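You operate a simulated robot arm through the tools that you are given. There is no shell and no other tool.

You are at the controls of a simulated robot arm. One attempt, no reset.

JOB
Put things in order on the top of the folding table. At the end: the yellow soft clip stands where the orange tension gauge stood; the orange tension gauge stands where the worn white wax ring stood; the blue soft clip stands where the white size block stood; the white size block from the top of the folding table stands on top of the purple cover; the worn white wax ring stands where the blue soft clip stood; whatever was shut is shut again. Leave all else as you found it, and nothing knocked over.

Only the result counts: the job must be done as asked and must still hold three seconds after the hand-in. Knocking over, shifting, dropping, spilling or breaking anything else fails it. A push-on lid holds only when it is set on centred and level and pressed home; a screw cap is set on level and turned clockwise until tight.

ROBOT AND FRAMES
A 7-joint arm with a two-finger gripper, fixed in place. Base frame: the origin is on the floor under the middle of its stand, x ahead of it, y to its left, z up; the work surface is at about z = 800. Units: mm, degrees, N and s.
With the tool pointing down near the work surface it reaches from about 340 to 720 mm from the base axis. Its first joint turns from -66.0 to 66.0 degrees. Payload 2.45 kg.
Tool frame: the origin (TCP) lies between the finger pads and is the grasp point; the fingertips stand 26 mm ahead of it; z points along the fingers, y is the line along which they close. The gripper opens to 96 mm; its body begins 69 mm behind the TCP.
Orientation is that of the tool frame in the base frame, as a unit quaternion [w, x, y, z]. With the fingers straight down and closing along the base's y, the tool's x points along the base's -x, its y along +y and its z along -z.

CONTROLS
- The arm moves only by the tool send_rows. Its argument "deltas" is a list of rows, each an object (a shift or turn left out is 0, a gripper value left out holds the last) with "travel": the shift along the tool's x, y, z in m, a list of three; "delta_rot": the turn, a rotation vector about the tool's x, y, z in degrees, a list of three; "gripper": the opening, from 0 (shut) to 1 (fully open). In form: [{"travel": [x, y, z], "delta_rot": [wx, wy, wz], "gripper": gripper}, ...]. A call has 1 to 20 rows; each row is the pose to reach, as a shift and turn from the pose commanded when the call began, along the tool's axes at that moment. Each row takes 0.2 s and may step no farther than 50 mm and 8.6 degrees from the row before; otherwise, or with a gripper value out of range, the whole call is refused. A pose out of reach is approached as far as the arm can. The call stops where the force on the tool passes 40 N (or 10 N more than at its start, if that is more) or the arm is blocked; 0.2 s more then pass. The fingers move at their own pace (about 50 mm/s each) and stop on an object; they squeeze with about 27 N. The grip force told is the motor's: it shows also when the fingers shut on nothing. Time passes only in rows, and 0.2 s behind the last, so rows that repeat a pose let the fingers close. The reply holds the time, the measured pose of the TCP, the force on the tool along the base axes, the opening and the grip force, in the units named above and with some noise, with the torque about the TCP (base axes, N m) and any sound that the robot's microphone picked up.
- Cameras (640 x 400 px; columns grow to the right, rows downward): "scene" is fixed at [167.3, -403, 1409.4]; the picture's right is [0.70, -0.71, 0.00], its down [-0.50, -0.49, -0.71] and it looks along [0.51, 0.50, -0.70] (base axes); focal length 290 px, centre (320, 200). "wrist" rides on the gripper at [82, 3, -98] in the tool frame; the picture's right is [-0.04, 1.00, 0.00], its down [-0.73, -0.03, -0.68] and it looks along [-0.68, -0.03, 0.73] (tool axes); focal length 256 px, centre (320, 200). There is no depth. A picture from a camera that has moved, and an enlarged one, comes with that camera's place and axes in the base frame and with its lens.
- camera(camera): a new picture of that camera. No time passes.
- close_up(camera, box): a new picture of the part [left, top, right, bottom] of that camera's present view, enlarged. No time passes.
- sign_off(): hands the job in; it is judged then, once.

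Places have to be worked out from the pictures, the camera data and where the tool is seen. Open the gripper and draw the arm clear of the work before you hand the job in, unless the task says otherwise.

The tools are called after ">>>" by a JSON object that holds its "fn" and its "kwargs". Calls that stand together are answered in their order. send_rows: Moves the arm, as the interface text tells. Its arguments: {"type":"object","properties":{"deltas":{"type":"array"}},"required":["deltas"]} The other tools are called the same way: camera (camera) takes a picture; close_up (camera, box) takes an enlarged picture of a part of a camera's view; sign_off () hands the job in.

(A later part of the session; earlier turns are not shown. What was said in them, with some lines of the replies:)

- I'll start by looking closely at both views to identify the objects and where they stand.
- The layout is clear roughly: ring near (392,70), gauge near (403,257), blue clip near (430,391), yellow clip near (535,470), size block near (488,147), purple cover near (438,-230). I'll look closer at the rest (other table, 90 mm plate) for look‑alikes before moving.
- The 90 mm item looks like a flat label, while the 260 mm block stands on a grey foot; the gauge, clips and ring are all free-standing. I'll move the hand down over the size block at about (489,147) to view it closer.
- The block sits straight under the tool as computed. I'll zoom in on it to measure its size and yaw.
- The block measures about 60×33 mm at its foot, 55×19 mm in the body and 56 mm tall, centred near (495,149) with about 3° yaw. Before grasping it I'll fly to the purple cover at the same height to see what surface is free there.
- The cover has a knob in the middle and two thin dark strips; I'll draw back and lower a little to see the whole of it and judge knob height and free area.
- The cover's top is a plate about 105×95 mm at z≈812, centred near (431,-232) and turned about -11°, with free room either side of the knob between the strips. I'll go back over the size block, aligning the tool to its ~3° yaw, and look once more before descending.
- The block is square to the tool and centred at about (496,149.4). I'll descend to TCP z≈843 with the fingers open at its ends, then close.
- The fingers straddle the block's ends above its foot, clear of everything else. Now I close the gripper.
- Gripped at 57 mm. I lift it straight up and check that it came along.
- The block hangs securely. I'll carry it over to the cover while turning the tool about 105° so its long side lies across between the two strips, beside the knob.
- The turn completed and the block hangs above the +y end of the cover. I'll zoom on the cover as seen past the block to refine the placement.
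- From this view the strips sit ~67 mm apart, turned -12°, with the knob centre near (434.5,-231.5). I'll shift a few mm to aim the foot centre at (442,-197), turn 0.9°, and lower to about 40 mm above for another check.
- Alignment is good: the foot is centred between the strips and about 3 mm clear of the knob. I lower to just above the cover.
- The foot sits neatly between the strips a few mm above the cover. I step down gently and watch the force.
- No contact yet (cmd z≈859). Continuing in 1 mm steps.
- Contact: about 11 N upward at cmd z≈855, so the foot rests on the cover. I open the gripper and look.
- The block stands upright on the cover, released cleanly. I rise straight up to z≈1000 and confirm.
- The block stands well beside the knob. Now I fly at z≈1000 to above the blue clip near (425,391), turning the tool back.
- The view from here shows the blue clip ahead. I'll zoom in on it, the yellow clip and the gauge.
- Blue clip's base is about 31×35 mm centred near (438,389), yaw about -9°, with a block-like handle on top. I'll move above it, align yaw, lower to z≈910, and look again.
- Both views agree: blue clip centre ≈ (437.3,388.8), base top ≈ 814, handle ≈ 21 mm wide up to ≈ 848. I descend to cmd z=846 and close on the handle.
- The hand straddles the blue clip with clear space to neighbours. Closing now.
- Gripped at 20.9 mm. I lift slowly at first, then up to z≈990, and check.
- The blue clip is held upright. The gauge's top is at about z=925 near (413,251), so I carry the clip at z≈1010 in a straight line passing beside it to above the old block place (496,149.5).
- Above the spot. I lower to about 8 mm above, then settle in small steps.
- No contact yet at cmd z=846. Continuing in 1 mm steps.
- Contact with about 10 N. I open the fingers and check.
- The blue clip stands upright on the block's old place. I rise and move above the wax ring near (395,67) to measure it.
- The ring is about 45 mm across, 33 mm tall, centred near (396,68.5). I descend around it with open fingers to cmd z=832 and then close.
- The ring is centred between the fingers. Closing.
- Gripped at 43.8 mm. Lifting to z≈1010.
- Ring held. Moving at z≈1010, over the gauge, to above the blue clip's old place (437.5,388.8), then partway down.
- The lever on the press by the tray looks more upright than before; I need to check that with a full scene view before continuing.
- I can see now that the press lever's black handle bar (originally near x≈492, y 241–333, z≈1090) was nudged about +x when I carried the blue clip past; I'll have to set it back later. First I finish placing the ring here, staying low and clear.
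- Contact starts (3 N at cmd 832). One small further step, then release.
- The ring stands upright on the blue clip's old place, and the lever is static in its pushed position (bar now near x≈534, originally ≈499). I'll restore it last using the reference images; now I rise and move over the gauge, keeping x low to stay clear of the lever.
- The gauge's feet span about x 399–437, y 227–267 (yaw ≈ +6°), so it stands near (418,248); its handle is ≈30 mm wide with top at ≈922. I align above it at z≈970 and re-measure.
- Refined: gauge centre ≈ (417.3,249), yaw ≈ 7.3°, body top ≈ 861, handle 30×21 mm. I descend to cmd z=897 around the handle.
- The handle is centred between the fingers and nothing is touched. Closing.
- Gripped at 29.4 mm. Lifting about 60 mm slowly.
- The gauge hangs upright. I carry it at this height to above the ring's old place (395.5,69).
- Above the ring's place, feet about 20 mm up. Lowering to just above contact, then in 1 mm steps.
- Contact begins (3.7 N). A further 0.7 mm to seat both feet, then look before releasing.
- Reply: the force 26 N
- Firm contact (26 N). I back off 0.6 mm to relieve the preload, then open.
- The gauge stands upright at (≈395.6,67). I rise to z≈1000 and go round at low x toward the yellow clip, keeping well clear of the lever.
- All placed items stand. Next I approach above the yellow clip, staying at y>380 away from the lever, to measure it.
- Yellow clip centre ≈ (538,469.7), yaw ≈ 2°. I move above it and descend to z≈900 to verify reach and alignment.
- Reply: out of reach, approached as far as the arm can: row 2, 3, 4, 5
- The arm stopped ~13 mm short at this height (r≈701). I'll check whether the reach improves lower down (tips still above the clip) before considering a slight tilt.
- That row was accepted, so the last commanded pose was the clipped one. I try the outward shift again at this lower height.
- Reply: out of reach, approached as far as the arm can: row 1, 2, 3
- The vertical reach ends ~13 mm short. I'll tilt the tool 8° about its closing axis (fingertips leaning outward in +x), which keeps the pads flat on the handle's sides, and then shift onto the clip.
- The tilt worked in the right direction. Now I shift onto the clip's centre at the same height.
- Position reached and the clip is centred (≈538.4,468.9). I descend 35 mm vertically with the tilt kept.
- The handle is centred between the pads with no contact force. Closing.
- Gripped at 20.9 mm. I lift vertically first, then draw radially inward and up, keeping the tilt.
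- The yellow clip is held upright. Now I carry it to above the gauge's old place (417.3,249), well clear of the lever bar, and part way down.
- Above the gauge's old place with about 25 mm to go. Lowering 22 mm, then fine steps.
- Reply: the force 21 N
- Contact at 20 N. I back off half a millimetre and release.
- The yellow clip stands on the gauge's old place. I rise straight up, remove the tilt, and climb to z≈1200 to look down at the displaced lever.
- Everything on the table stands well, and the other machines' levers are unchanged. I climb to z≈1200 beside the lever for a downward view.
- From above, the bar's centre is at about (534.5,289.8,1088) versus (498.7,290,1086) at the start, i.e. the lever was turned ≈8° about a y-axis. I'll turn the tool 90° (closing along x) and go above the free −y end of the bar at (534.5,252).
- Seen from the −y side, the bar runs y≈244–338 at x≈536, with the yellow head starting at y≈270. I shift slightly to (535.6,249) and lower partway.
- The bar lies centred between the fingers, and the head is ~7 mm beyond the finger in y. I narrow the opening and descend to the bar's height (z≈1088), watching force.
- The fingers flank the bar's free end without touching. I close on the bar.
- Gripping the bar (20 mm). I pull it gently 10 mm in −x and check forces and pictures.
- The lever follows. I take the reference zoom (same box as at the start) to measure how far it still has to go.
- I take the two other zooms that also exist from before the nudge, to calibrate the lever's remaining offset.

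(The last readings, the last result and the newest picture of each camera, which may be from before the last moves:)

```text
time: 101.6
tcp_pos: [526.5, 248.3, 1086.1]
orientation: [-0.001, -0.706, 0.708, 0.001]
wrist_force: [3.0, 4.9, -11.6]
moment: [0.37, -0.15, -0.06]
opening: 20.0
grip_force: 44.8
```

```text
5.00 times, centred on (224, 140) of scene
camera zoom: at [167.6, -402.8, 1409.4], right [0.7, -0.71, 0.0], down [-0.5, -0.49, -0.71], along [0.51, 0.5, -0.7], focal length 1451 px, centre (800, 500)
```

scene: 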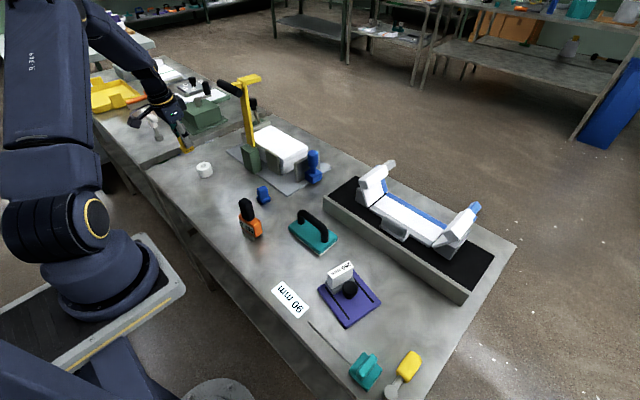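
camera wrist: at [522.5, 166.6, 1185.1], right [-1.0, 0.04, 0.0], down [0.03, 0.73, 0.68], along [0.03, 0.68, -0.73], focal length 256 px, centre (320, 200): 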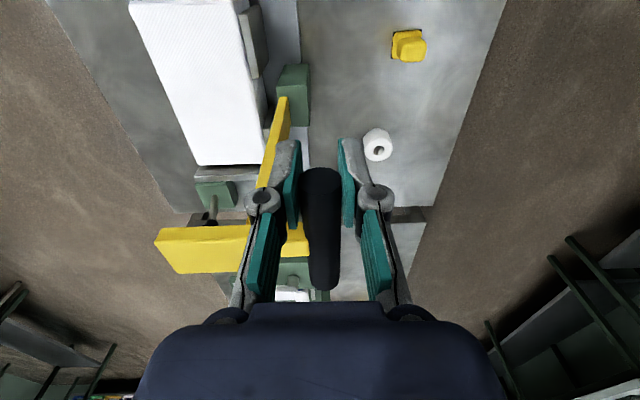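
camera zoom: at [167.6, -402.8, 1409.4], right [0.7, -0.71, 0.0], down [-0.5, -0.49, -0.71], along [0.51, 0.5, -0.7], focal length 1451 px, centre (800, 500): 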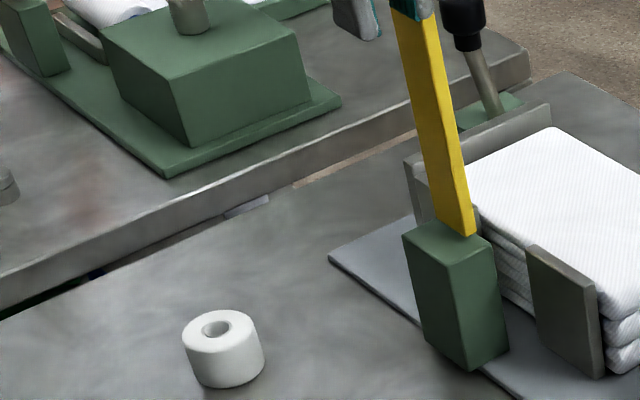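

Combining the start wrist view, the arc about the lever's pivot and these zooms, the bar needs about 33–34 mm in total (10 done), dropping a few mm along the arc. I continue to ~28 mm following the arc.

>>> {"fn": "send_rows", "kwargs": {"deltas": [{"travel": [0, 0.0, 0.001]}, {"travel": [0, 0.003, 0.0016]}, {"travel": [0, 0.006, 0.0023]}, {"travel": [0, 0.009, 0.003]}, {"travel": [0, 0.012, 0.0037]}, {"travel": [0, 0.015, 0.0044]}, {"travel": [0, 0.018, 0.0052]}, {"travel": [0, 0.018, 0.0052]}]}}

>>> {"fn": "close_up", "kwargs": {"camera": "scene", "box": [160, 120, 288, 200]}}

>>> {"fn": "close_up", "kwargs": {"camera": "scene", "box": [170, 120, 330, 220]}}

>>> {"fn": "close_up", "kwargs": {"camera": "scene", "box": [60, 40, 260, 165]}}

```text
time: 103.4
tcp_pos: [506.2, 249.8, 1080.7]
orientation: [-0.001, -0.707, 0.707, 0.0]
wrist_force: [-3.0, -1.6, 12.9]
moment: [-0.12, -0.13, 0.05]
opening: 20.2
grip_force: 45.2
```

```text
5.00 times, centred on (224, 160) of scene
camera zoom: at [167.0, -403.2, 1409.3], right [0.7, -0.71, 0.0], down [-0.5, -0.49, -0.71], along [0.51, 0.5, -0.7], focal length 1451 px, centre (800, 400)
```

zoom: 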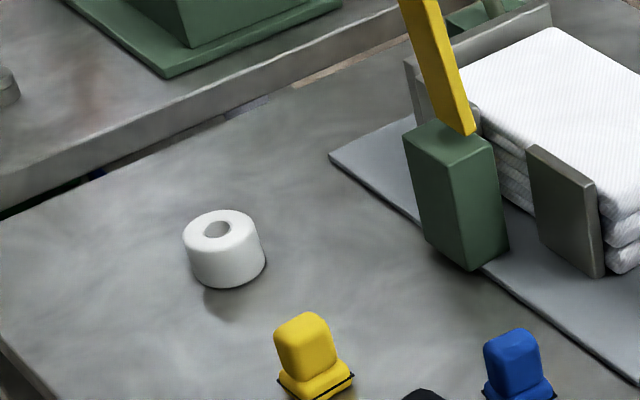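

```text
4.00 times, centred on (250, 170) of scene
camera zoom: at [167.0, -403.2, 1409.3], right [0.7, -0.71, 0.0], down [-0.5, -0.49, -0.71], along [0.51, 0.5, -0.7], focal length 1161 px, centre (600, 320)
```

zoom: 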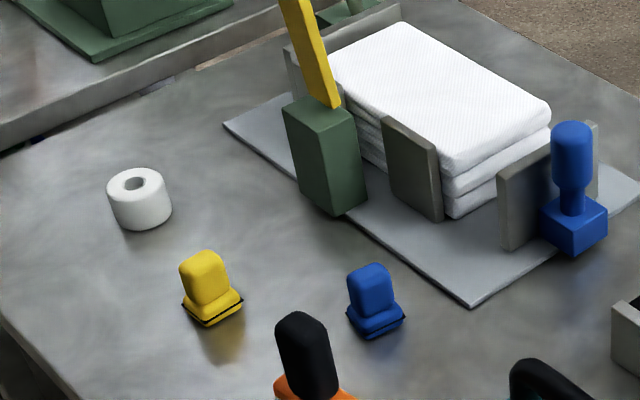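

```text
3.20 times, centred on (160, 102) of scene
camera zoom: at [167.0, -403.2, 1409.3], right [0.7, -0.71, 0.0], down [-0.5, -0.49, -0.71], along [0.51, 0.5, -0.7], focal length 929 px, centre (832, 512)
```

zoom: 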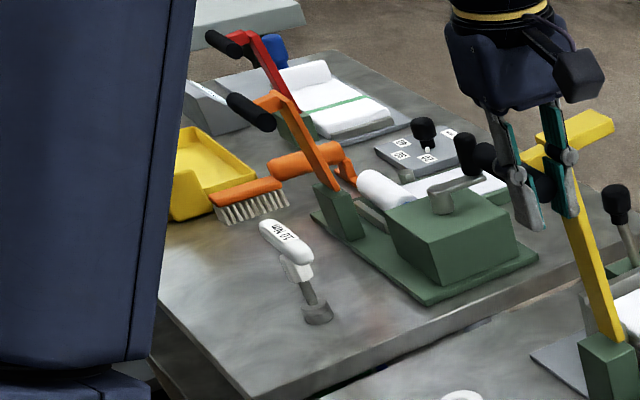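

Close now: comparing edges with the start pictures, about 5–6 mm remain. I relieve the slight downward pressing and pull 5.5 mm more.

>>> {"fn": "send_rows", "kwargs": {"deltas": [{"travel": [0, 0.0, -0.0008]}, {"travel": [0, 0.002, -0.0005]}, {"travel": [0, 0.004, -0.0001]}, {"travel": [0, 0.0055, 0.0003]}, {"travel": [0, 0.0055, 0.0003]}]}}

>>> {"fn": "close_up", "kwargs": {"camera": "scene", "box": [160, 120, 288, 200]}}

>>> {"fn": "close_up", "kwargs": {"camera": "scene", "box": [170, 120, 330, 220]}}

>>> {"fn": "close_up", "kwargs": {"camera": "scene", "box": [60, 40, 260, 165]}}

>>> {"fn": "close_up", "kwargs": {"camera": "scene", "box": [180, 130, 276, 190]}}

```text
time: 104.6
tcp_pos: [501.5, 249.1, 1078.8]
orientation: [-0.001, -0.707, 0.707, 0.0]
wrist_force: [3.5, 1.3, -0.7]
moment: [0.09, 0.02, -0.06]
opening: 19.9
grip_force: 45.1
```

```text
5.00 times, centred on (224, 160) of scene
camera zoom: at [167.5, -402.9, 1409.4], right [0.7, -0.71, 0.0], down [-0.5, -0.49, -0.71], along [0.51, 0.5, -0.7], focal length 1451 px, centre (800, 400)
```

zoom: 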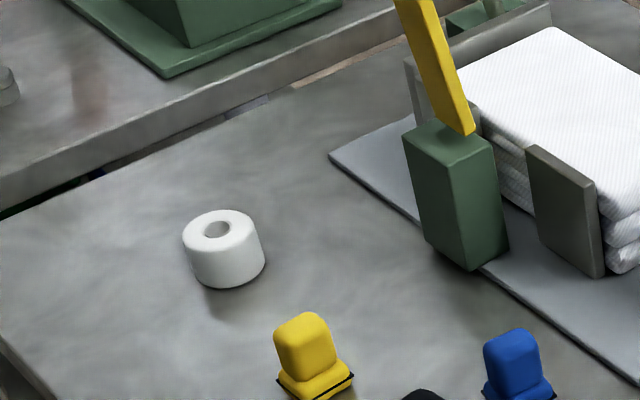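

```text
4.00 times, centred on (250, 170) of scene
camera zoom: at [167.5, -402.9, 1409.4], right [0.7, -0.71, 0.0], down [-0.5, -0.49, -0.71], along [0.51, 0.5, -0.7], focal length 1161 px, centre (600, 320)
```

zoom: 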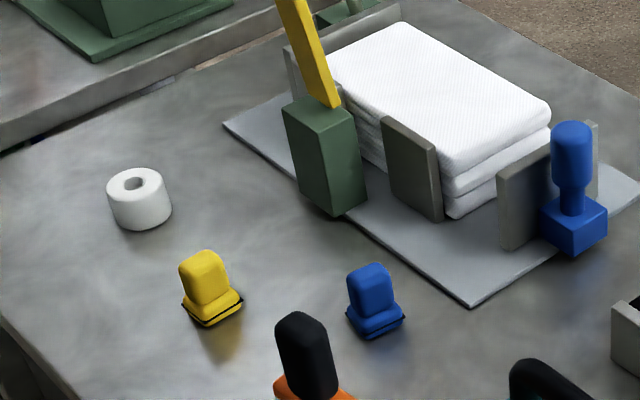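

```text
3.20 times, centred on (160, 102) of scene
camera zoom: at [167.5, -402.9, 1409.4], right [0.7, -0.71, 0.0], down [-0.5, -0.49, -0.71], along [0.51, 0.5, -0.7], focal length 929 px, centre (832, 512)
```

zoom: 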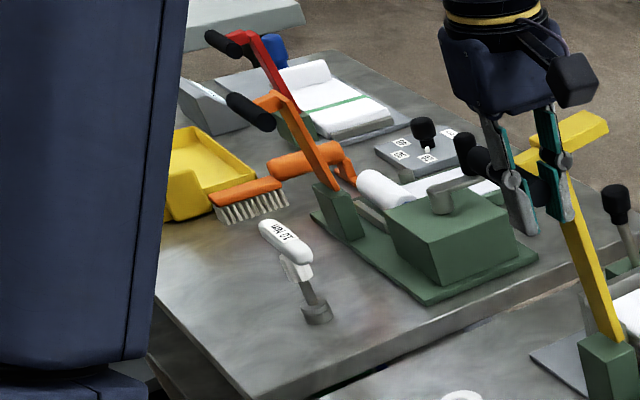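

```text
6.67 times, centred on (228, 160) of scene
camera zoom: at [167.5, -402.9, 1409.4], right [0.7, -0.71, 0.0], down [-0.5, -0.49, -0.71], along [0.51, 0.5, -0.7], focal length 1935 px, centre (933, 467)
```

zoom: 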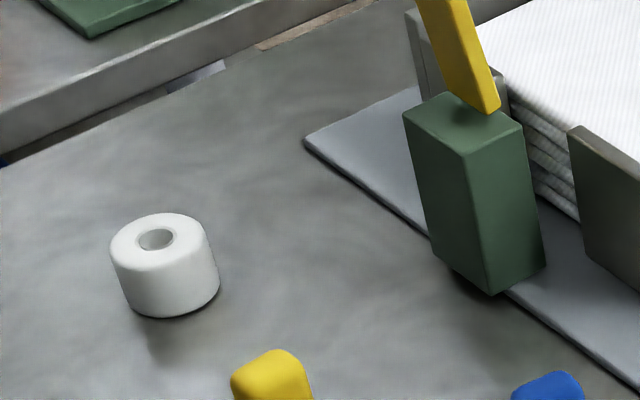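

The lever's edges now match the start pictures in all four zooms. I release the bar gently and check that the lever stays.

>>> {"fn": "send_rows", "kwargs": {"deltas": [{"gripper": 0.3}, {"gripper": 0.45}, {"gripper": 0.6}, {"gripper": 0.6}, {"gripper": 0.6}]}}

>>> {"fn": "close_up", "kwargs": {"camera": "scene", "box": [160, 120, 288, 200]}}

>>> {"fn": "close_up", "kwargs": {"camera": "scene", "box": [170, 120, 330, 220]}}

>>> {"fn": "camera", "kwargs": {"camera": "wrist"}}

```text
time: 105.8
tcp_pos: [502.0, 249.1, 1079.9]
orientation: [0.0, -0.707, 0.707, 0.0]
wrist_force: [0.7, 0.6, -0.5]
moment: [-0.01, 0.0, 0.01]
opening: 57.8
grip_force: 0.0
```

```text
5.00 times, centred on (224, 160) of scene
camera zoom: at [167.3, -403.0, 1409.4], right [0.7, -0.71, 0.0], down [-0.5, -0.49, -0.71], along [0.51, 0.5, -0.7], focal length 1451 px, centre (800, 400)
```

zoom: 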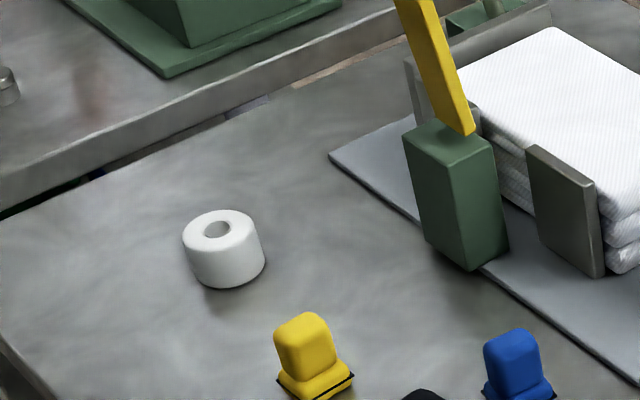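

```text
4.00 times, centred on (250, 170) of scene
camera zoom: at [167.3, -403.0, 1409.4], right [0.7, -0.71, 0.0], down [-0.5, -0.49, -0.71], along [0.51, 0.5, -0.7], focal length 1161 px, centre (600, 320)
```

zoom: 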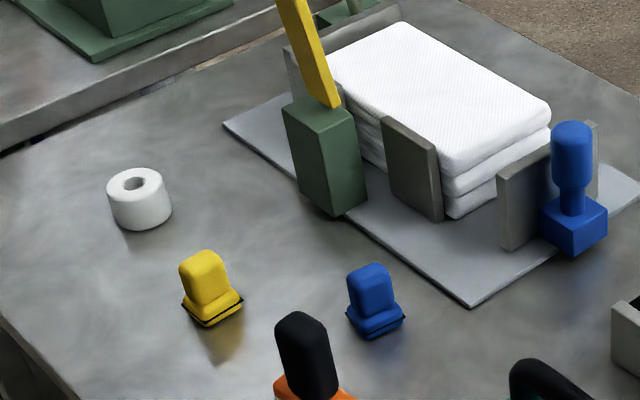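

```text
taken
camera wrist: at [498.5, 166.6, 1179.0], right [-1.0, 0.04, 0.0], down [0.03, 0.73, 0.68], along [0.03, 0.68, -0.73], focal length 256 px, centre (320, 200)
```

wrist: 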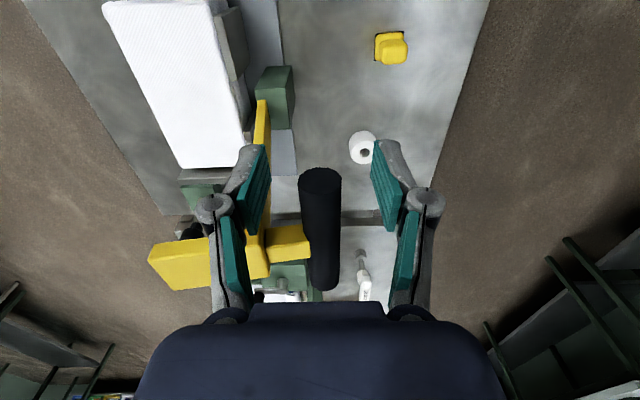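

The lever stays put after release, matching the start view. I rise straight up off the bar, then retreat toward −x/−y, and compare again.

>>> {"fn": "send_rows", "kwargs": {"deltas": [{"travel": [0, 0, -0.01]}, {"travel": [0, 0, -0.03]}, {"travel": [0, 0, -0.06]}, {"travel": [0, 0, -0.09]}, {"travel": [0, 0, -0.1]}, {"travel": [0.02, 0.015, -0.1]}, {"travel": [0.045, 0.04, -0.1]}, {"travel": [0.07, 0.07, -0.1]}, {"travel": [0.099, 0.102, -0.1]}, {"travel": [0.099, 0.102, -0.1]}]}}

>>> {"fn": "close_up", "kwargs": {"camera": "scene", "box": [60, 40, 260, 165]}}

>>> {"fn": "close_up", "kwargs": {"camera": "scene", "box": [190, 50, 318, 130]}}

>>> {"fn": "camera", "kwargs": {"camera": "scene"}}

```text
time: 108.0
tcp_pos: [399.5, 147.3, 1182.8]
orientation: [0.0, -0.707, 0.708, 0.0]
wrist_force: [-0.4, 0.5, 0.7]
moment: [-0.03, 0.02, 0.0]
opening: 57.5
grip_force: 0.1
```

```text
3.20 times, centred on (160, 102) of scene
camera zoom: at [167.3, -403.0, 1409.4], right [0.7, -0.71, 0.0], down [-0.5, -0.49, -0.71], along [0.51, 0.5, -0.7], focal length 929 px, centre (832, 512)
```

zoom: 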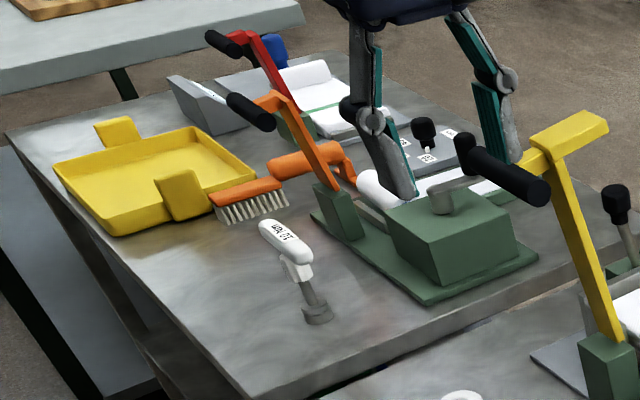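

```text
5.00 times, centred on (254, 90) of scene
camera zoom: at [167.3, -403.0, 1409.4], right [0.7, -0.71, 0.0], down [-0.5, -0.49, -0.71], along [0.51, 0.5, -0.7], focal length 1451 px, centre (650, 750)
```

zoom: 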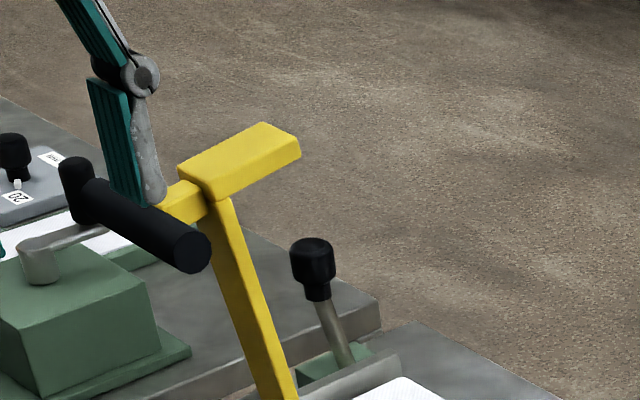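

```text
taken
```

scene: 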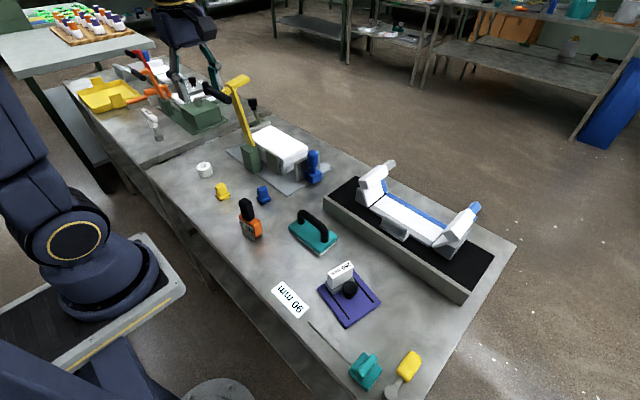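

The lever looks as at the start. For an exact check I'll return to the start pose (same wrist viewpoint as the first picture) and compare the bar's place in the image; first I turn the tool back here, away from the lever.

>>> {"fn": "send_rows", "kwargs": {"deltas": [{"delta_rot": [0, 0, 7]}, {"delta_rot": [0, 0, 15]}, {"delta_rot": [0, 0, 23]}, {"delta_rot": [0, 0, 31]}, {"delta_rot": [0, 0, 39]}, {"delta_rot": [0, 0, 47]}, {"delta_rot": [0, 0, 55]}, {"delta_rot": [0, 0, 63]}, {"delta_rot": [0, 0, 71]}, {"delta_rot": [0, 0, 79]}, {"delta_rot": [0, 0, 86], "gripper": 1}, {"delta_rot": [0, 0, 90], "gripper": 1}, {"delta_rot": [0, 0, 90], "gripper": 1}, {"delta_rot": [0, 0, 90], "gripper": 1}]}}

>>> {"fn": "camera", "kwargs": {"camera": "wrist"}}

```text
time: 111.0
tcp_pos: [399.7, 150.3, 1180.8]
orientation: [0.0, -0.001, 1.0, 0.0]
wrist_force: [0.1, -0.5, 0.6]
moment: [0.01, 0.02, 0.04]
opening: 96.0
grip_force: 0.0
```

```text
taken
camera wrist: at [318.1, 152.4, 1280.3], right [0.04, 1.0, 0.0], down [0.73, -0.03, 0.68], along [0.68, -0.03, -0.73], focal length 256 px, centre (320, 200)
```

wrist: 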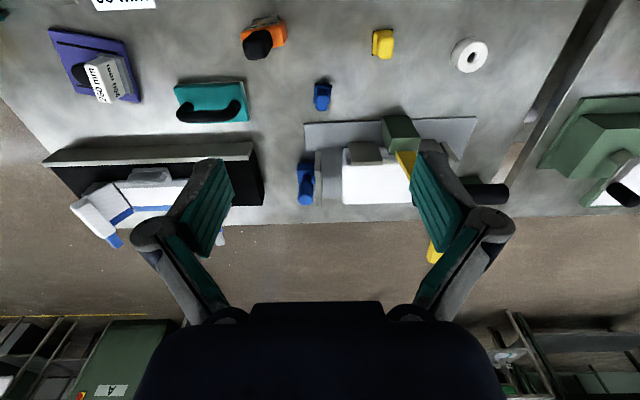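

Now to the exact start pose for a like-for-like wrist view (the start pose had ~25 mm clearance from the bar).

>>> {"fn": "send_rows", "kwargs": {"deltas": [{"travel": [-0.01, 0.01, 0.01]}, {"travel": [-0.025, 0.027, 0.03]}, {"travel": [-0.04, 0.043, 0.05]}, {"travel": [-0.053, 0.0566, 0.067]}, {"travel": [-0.053, 0.0566, 0.067]}]}}

>>> {"fn": "camera", "kwargs": {"camera": "wrist"}}

>>> {"fn": "camera", "kwargs": {"camera": "scene"}}

>>> {"fn": "close_up", "kwargs": {"camera": "scene", "box": [60, 40, 260, 165]}}

>>> {"fn": "close_up", "kwargs": {"camera": "wrist", "box": [320, 0, 540, 138]}}

```text
time: 112.2
tcp_pos: [452.5, 206.1, 1114.6]
orientation: [0.0, 0.001, 1.0, -0.001]
wrist_force: [0.1, 0.1, -0.2]
moment: [0.05, -0.06, 0.04]
opening: 96.2
grip_force: 0.0
```

```text
taken
camera wrist: at [370.6, 208.5, 1212.4], right [0.04, 1.0, 0.0], down [0.73, -0.03, 0.68], along [0.68, -0.03, -0.73], focal length 256 px, centre (320, 200)
```

wrist: 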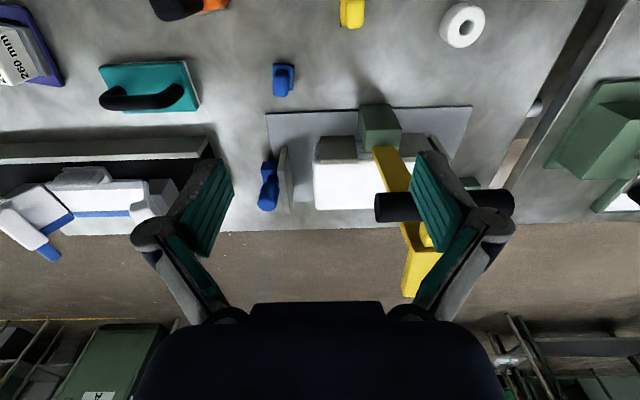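

```text
taken
```

scene: 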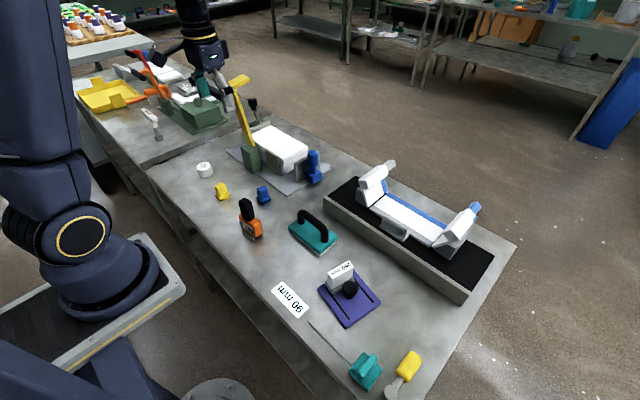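

```text
3.20 times, centred on (160, 102) of scene
camera zoom: at [167.4, -403.0, 1409.4], right [0.7, -0.71, 0.0], down [-0.5, -0.49, -0.71], along [0.51, 0.5, -0.7], focal length 929 px, centre (832, 512)
```

zoom: 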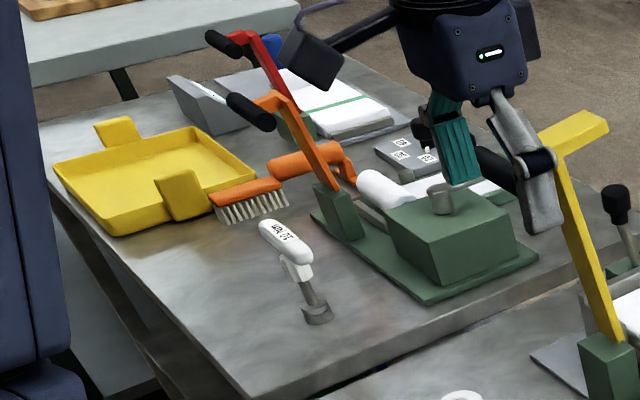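

```text
2.90 times, centred on (430, 69) of wrist
camera zoom: at [370.6, 208.5, 1212.4], right [0.04, 1.0, 0.0], down [0.73, -0.03, 0.68], along [0.68, -0.03, -0.73], focal length 742 px, centre (1, 580)
```

zoom: 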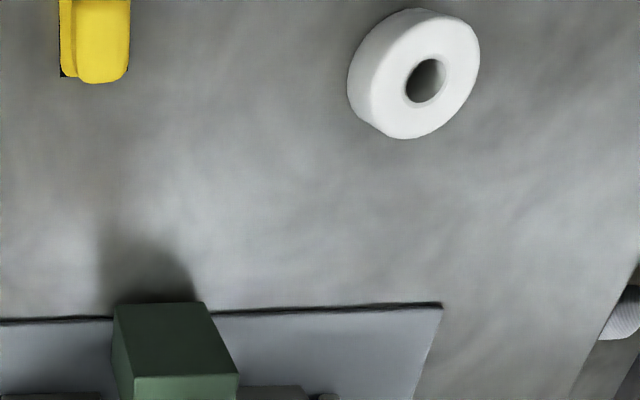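

The wrist view from the start pose matches the first picture (bar at columns ≈374–514, rows 190–221, as before), so the lever is back. A last close check of all placed items.

>>> {"fn": "close_up", "kwargs": {"camera": "scene", "box": [190, 155, 318, 235]}}

>>> {"fn": "close_up", "kwargs": {"camera": "scene", "box": [230, 200, 430, 325]}}

>>> {"fn": "close_up", "kwargs": {"camera": "scene", "box": [160, 120, 288, 200]}}

```text
5.00 times, centred on (254, 195) of scene
camera zoom: at [167.4, -403.0, 1409.4], right [0.7, -0.71, 0.0], down [-0.5, -0.49, -0.71], along [0.51, 0.5, -0.7], focal length 1451 px, centre (650, 225)
```

zoom: 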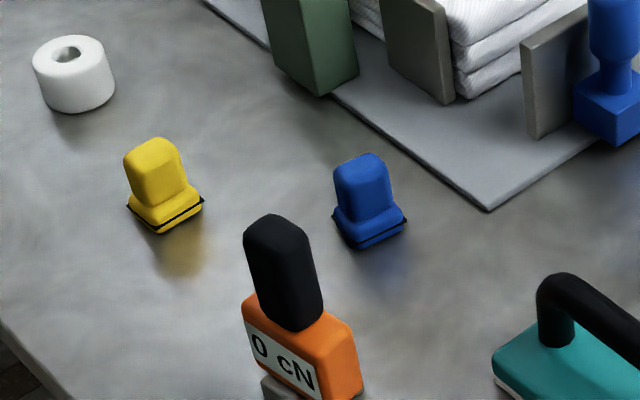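

```text
3.20 times, centred on (330, 262) of scene
camera zoom: at [167.4, -403.0, 1409.4], right [0.7, -0.71, 0.0], down [-0.5, -0.49, -0.71], along [0.51, 0.5, -0.7], focal length 929 px, centre (288, 0)
```

zoom: 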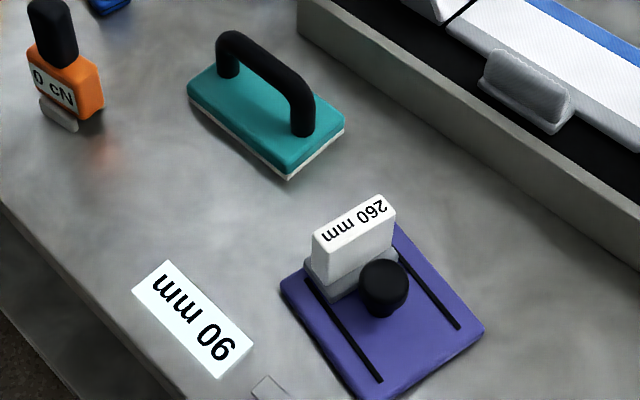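

```text
5.00 times, centred on (224, 160) of scene
camera zoom: at [167.4, -403.0, 1409.4], right [0.7, -0.71, 0.0], down [-0.5, -0.49, -0.71], along [0.51, 0.5, -0.7], focal length 1451 px, centre (800, 400)
```

zoom: 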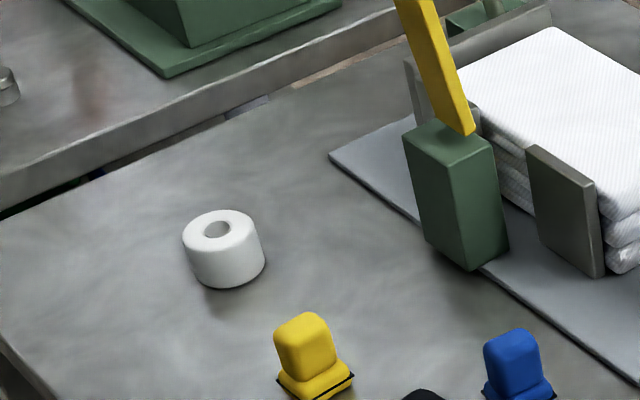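

All five items stand upright in their target places, the cover and everything else are unmoved, and the lever is restored. I draw the open hand a little further back and up, then hand in.

>>> {"fn": "send_rows", "kwargs": {"deltas": [{"travel": [0.02, -0.01, 0]}, {"travel": [0.045, -0.03, -0.01]}, {"travel": [0.06, -0.05, -0.035]}, {"travel": [0.06, -0.06, -0.07]}, {"travel": [0.06, -0.06, -0.07]}, {"travel": [0.06, -0.06, -0.07]}]}}

>>> {"fn": "camera", "kwargs": {"camera": "scene"}}

```text
time: 113.6
tcp_pos: [392.2, 145.4, 1183.8]
orientation: [-0.001, 0.0, 1.0, 0.0]
wrist_force: [-0.9, 0.5, -0.3]
moment: [-0.01, 0.0, 0.01]
opening: 95.9
grip_force: 0.2
```

```text
taken
```

scene: 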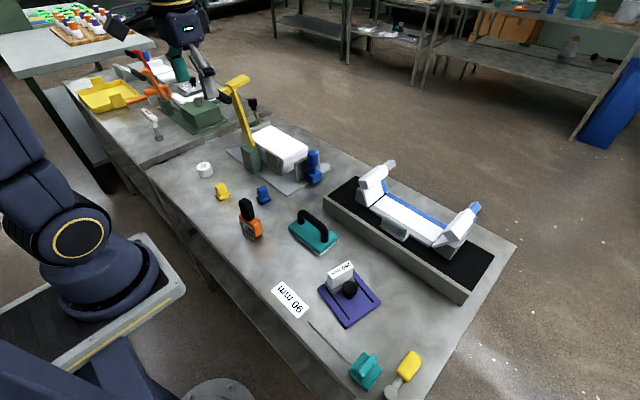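

The hand is open and clear, and everything stands as required in the final view. Handing in.

>>> {"fn": "sign_off", "kwargs": {}}

```text
The job is handed in.
```

I moved all five items and handed the job in, but I knocked one thing along the way: the lever on the press by the towel tray.

**The lever:** While I carried the blue clip, the gripper pushed the lever's black handle about 33–36 mm (roughly 8°). I gripped the handle and pulled it back. From the starting pose, the wrist picture matches the first one to within about 1–2 pixels, or about 1 mm. It stayed there after I let go. If the judging counts any disturbance at all, this is where the job could fail.

| Item | Now stands |
|---|---|
| White size block (260 mm) | On the purple cover, beside the knob and between the two dark strips |
| Blue soft clip | Where the size block stood |
| Worn white wax ring | Where the blue clip stood |
| Orange tension gauge | Where the wax ring stood |
| Yellow soft clip | Where the gauge stood |

- **Accuracy:** By my camera estimates each item is within about 3 mm of its target, and all were upright in the last pictures.
- **Size block:** It is off-centre on the cover because the knob takes up the middle.
- **Everything else:** I opened nothing, so nothing needed shutting again. The other items in view looked unmoved. The arm finished open and clear of the table.
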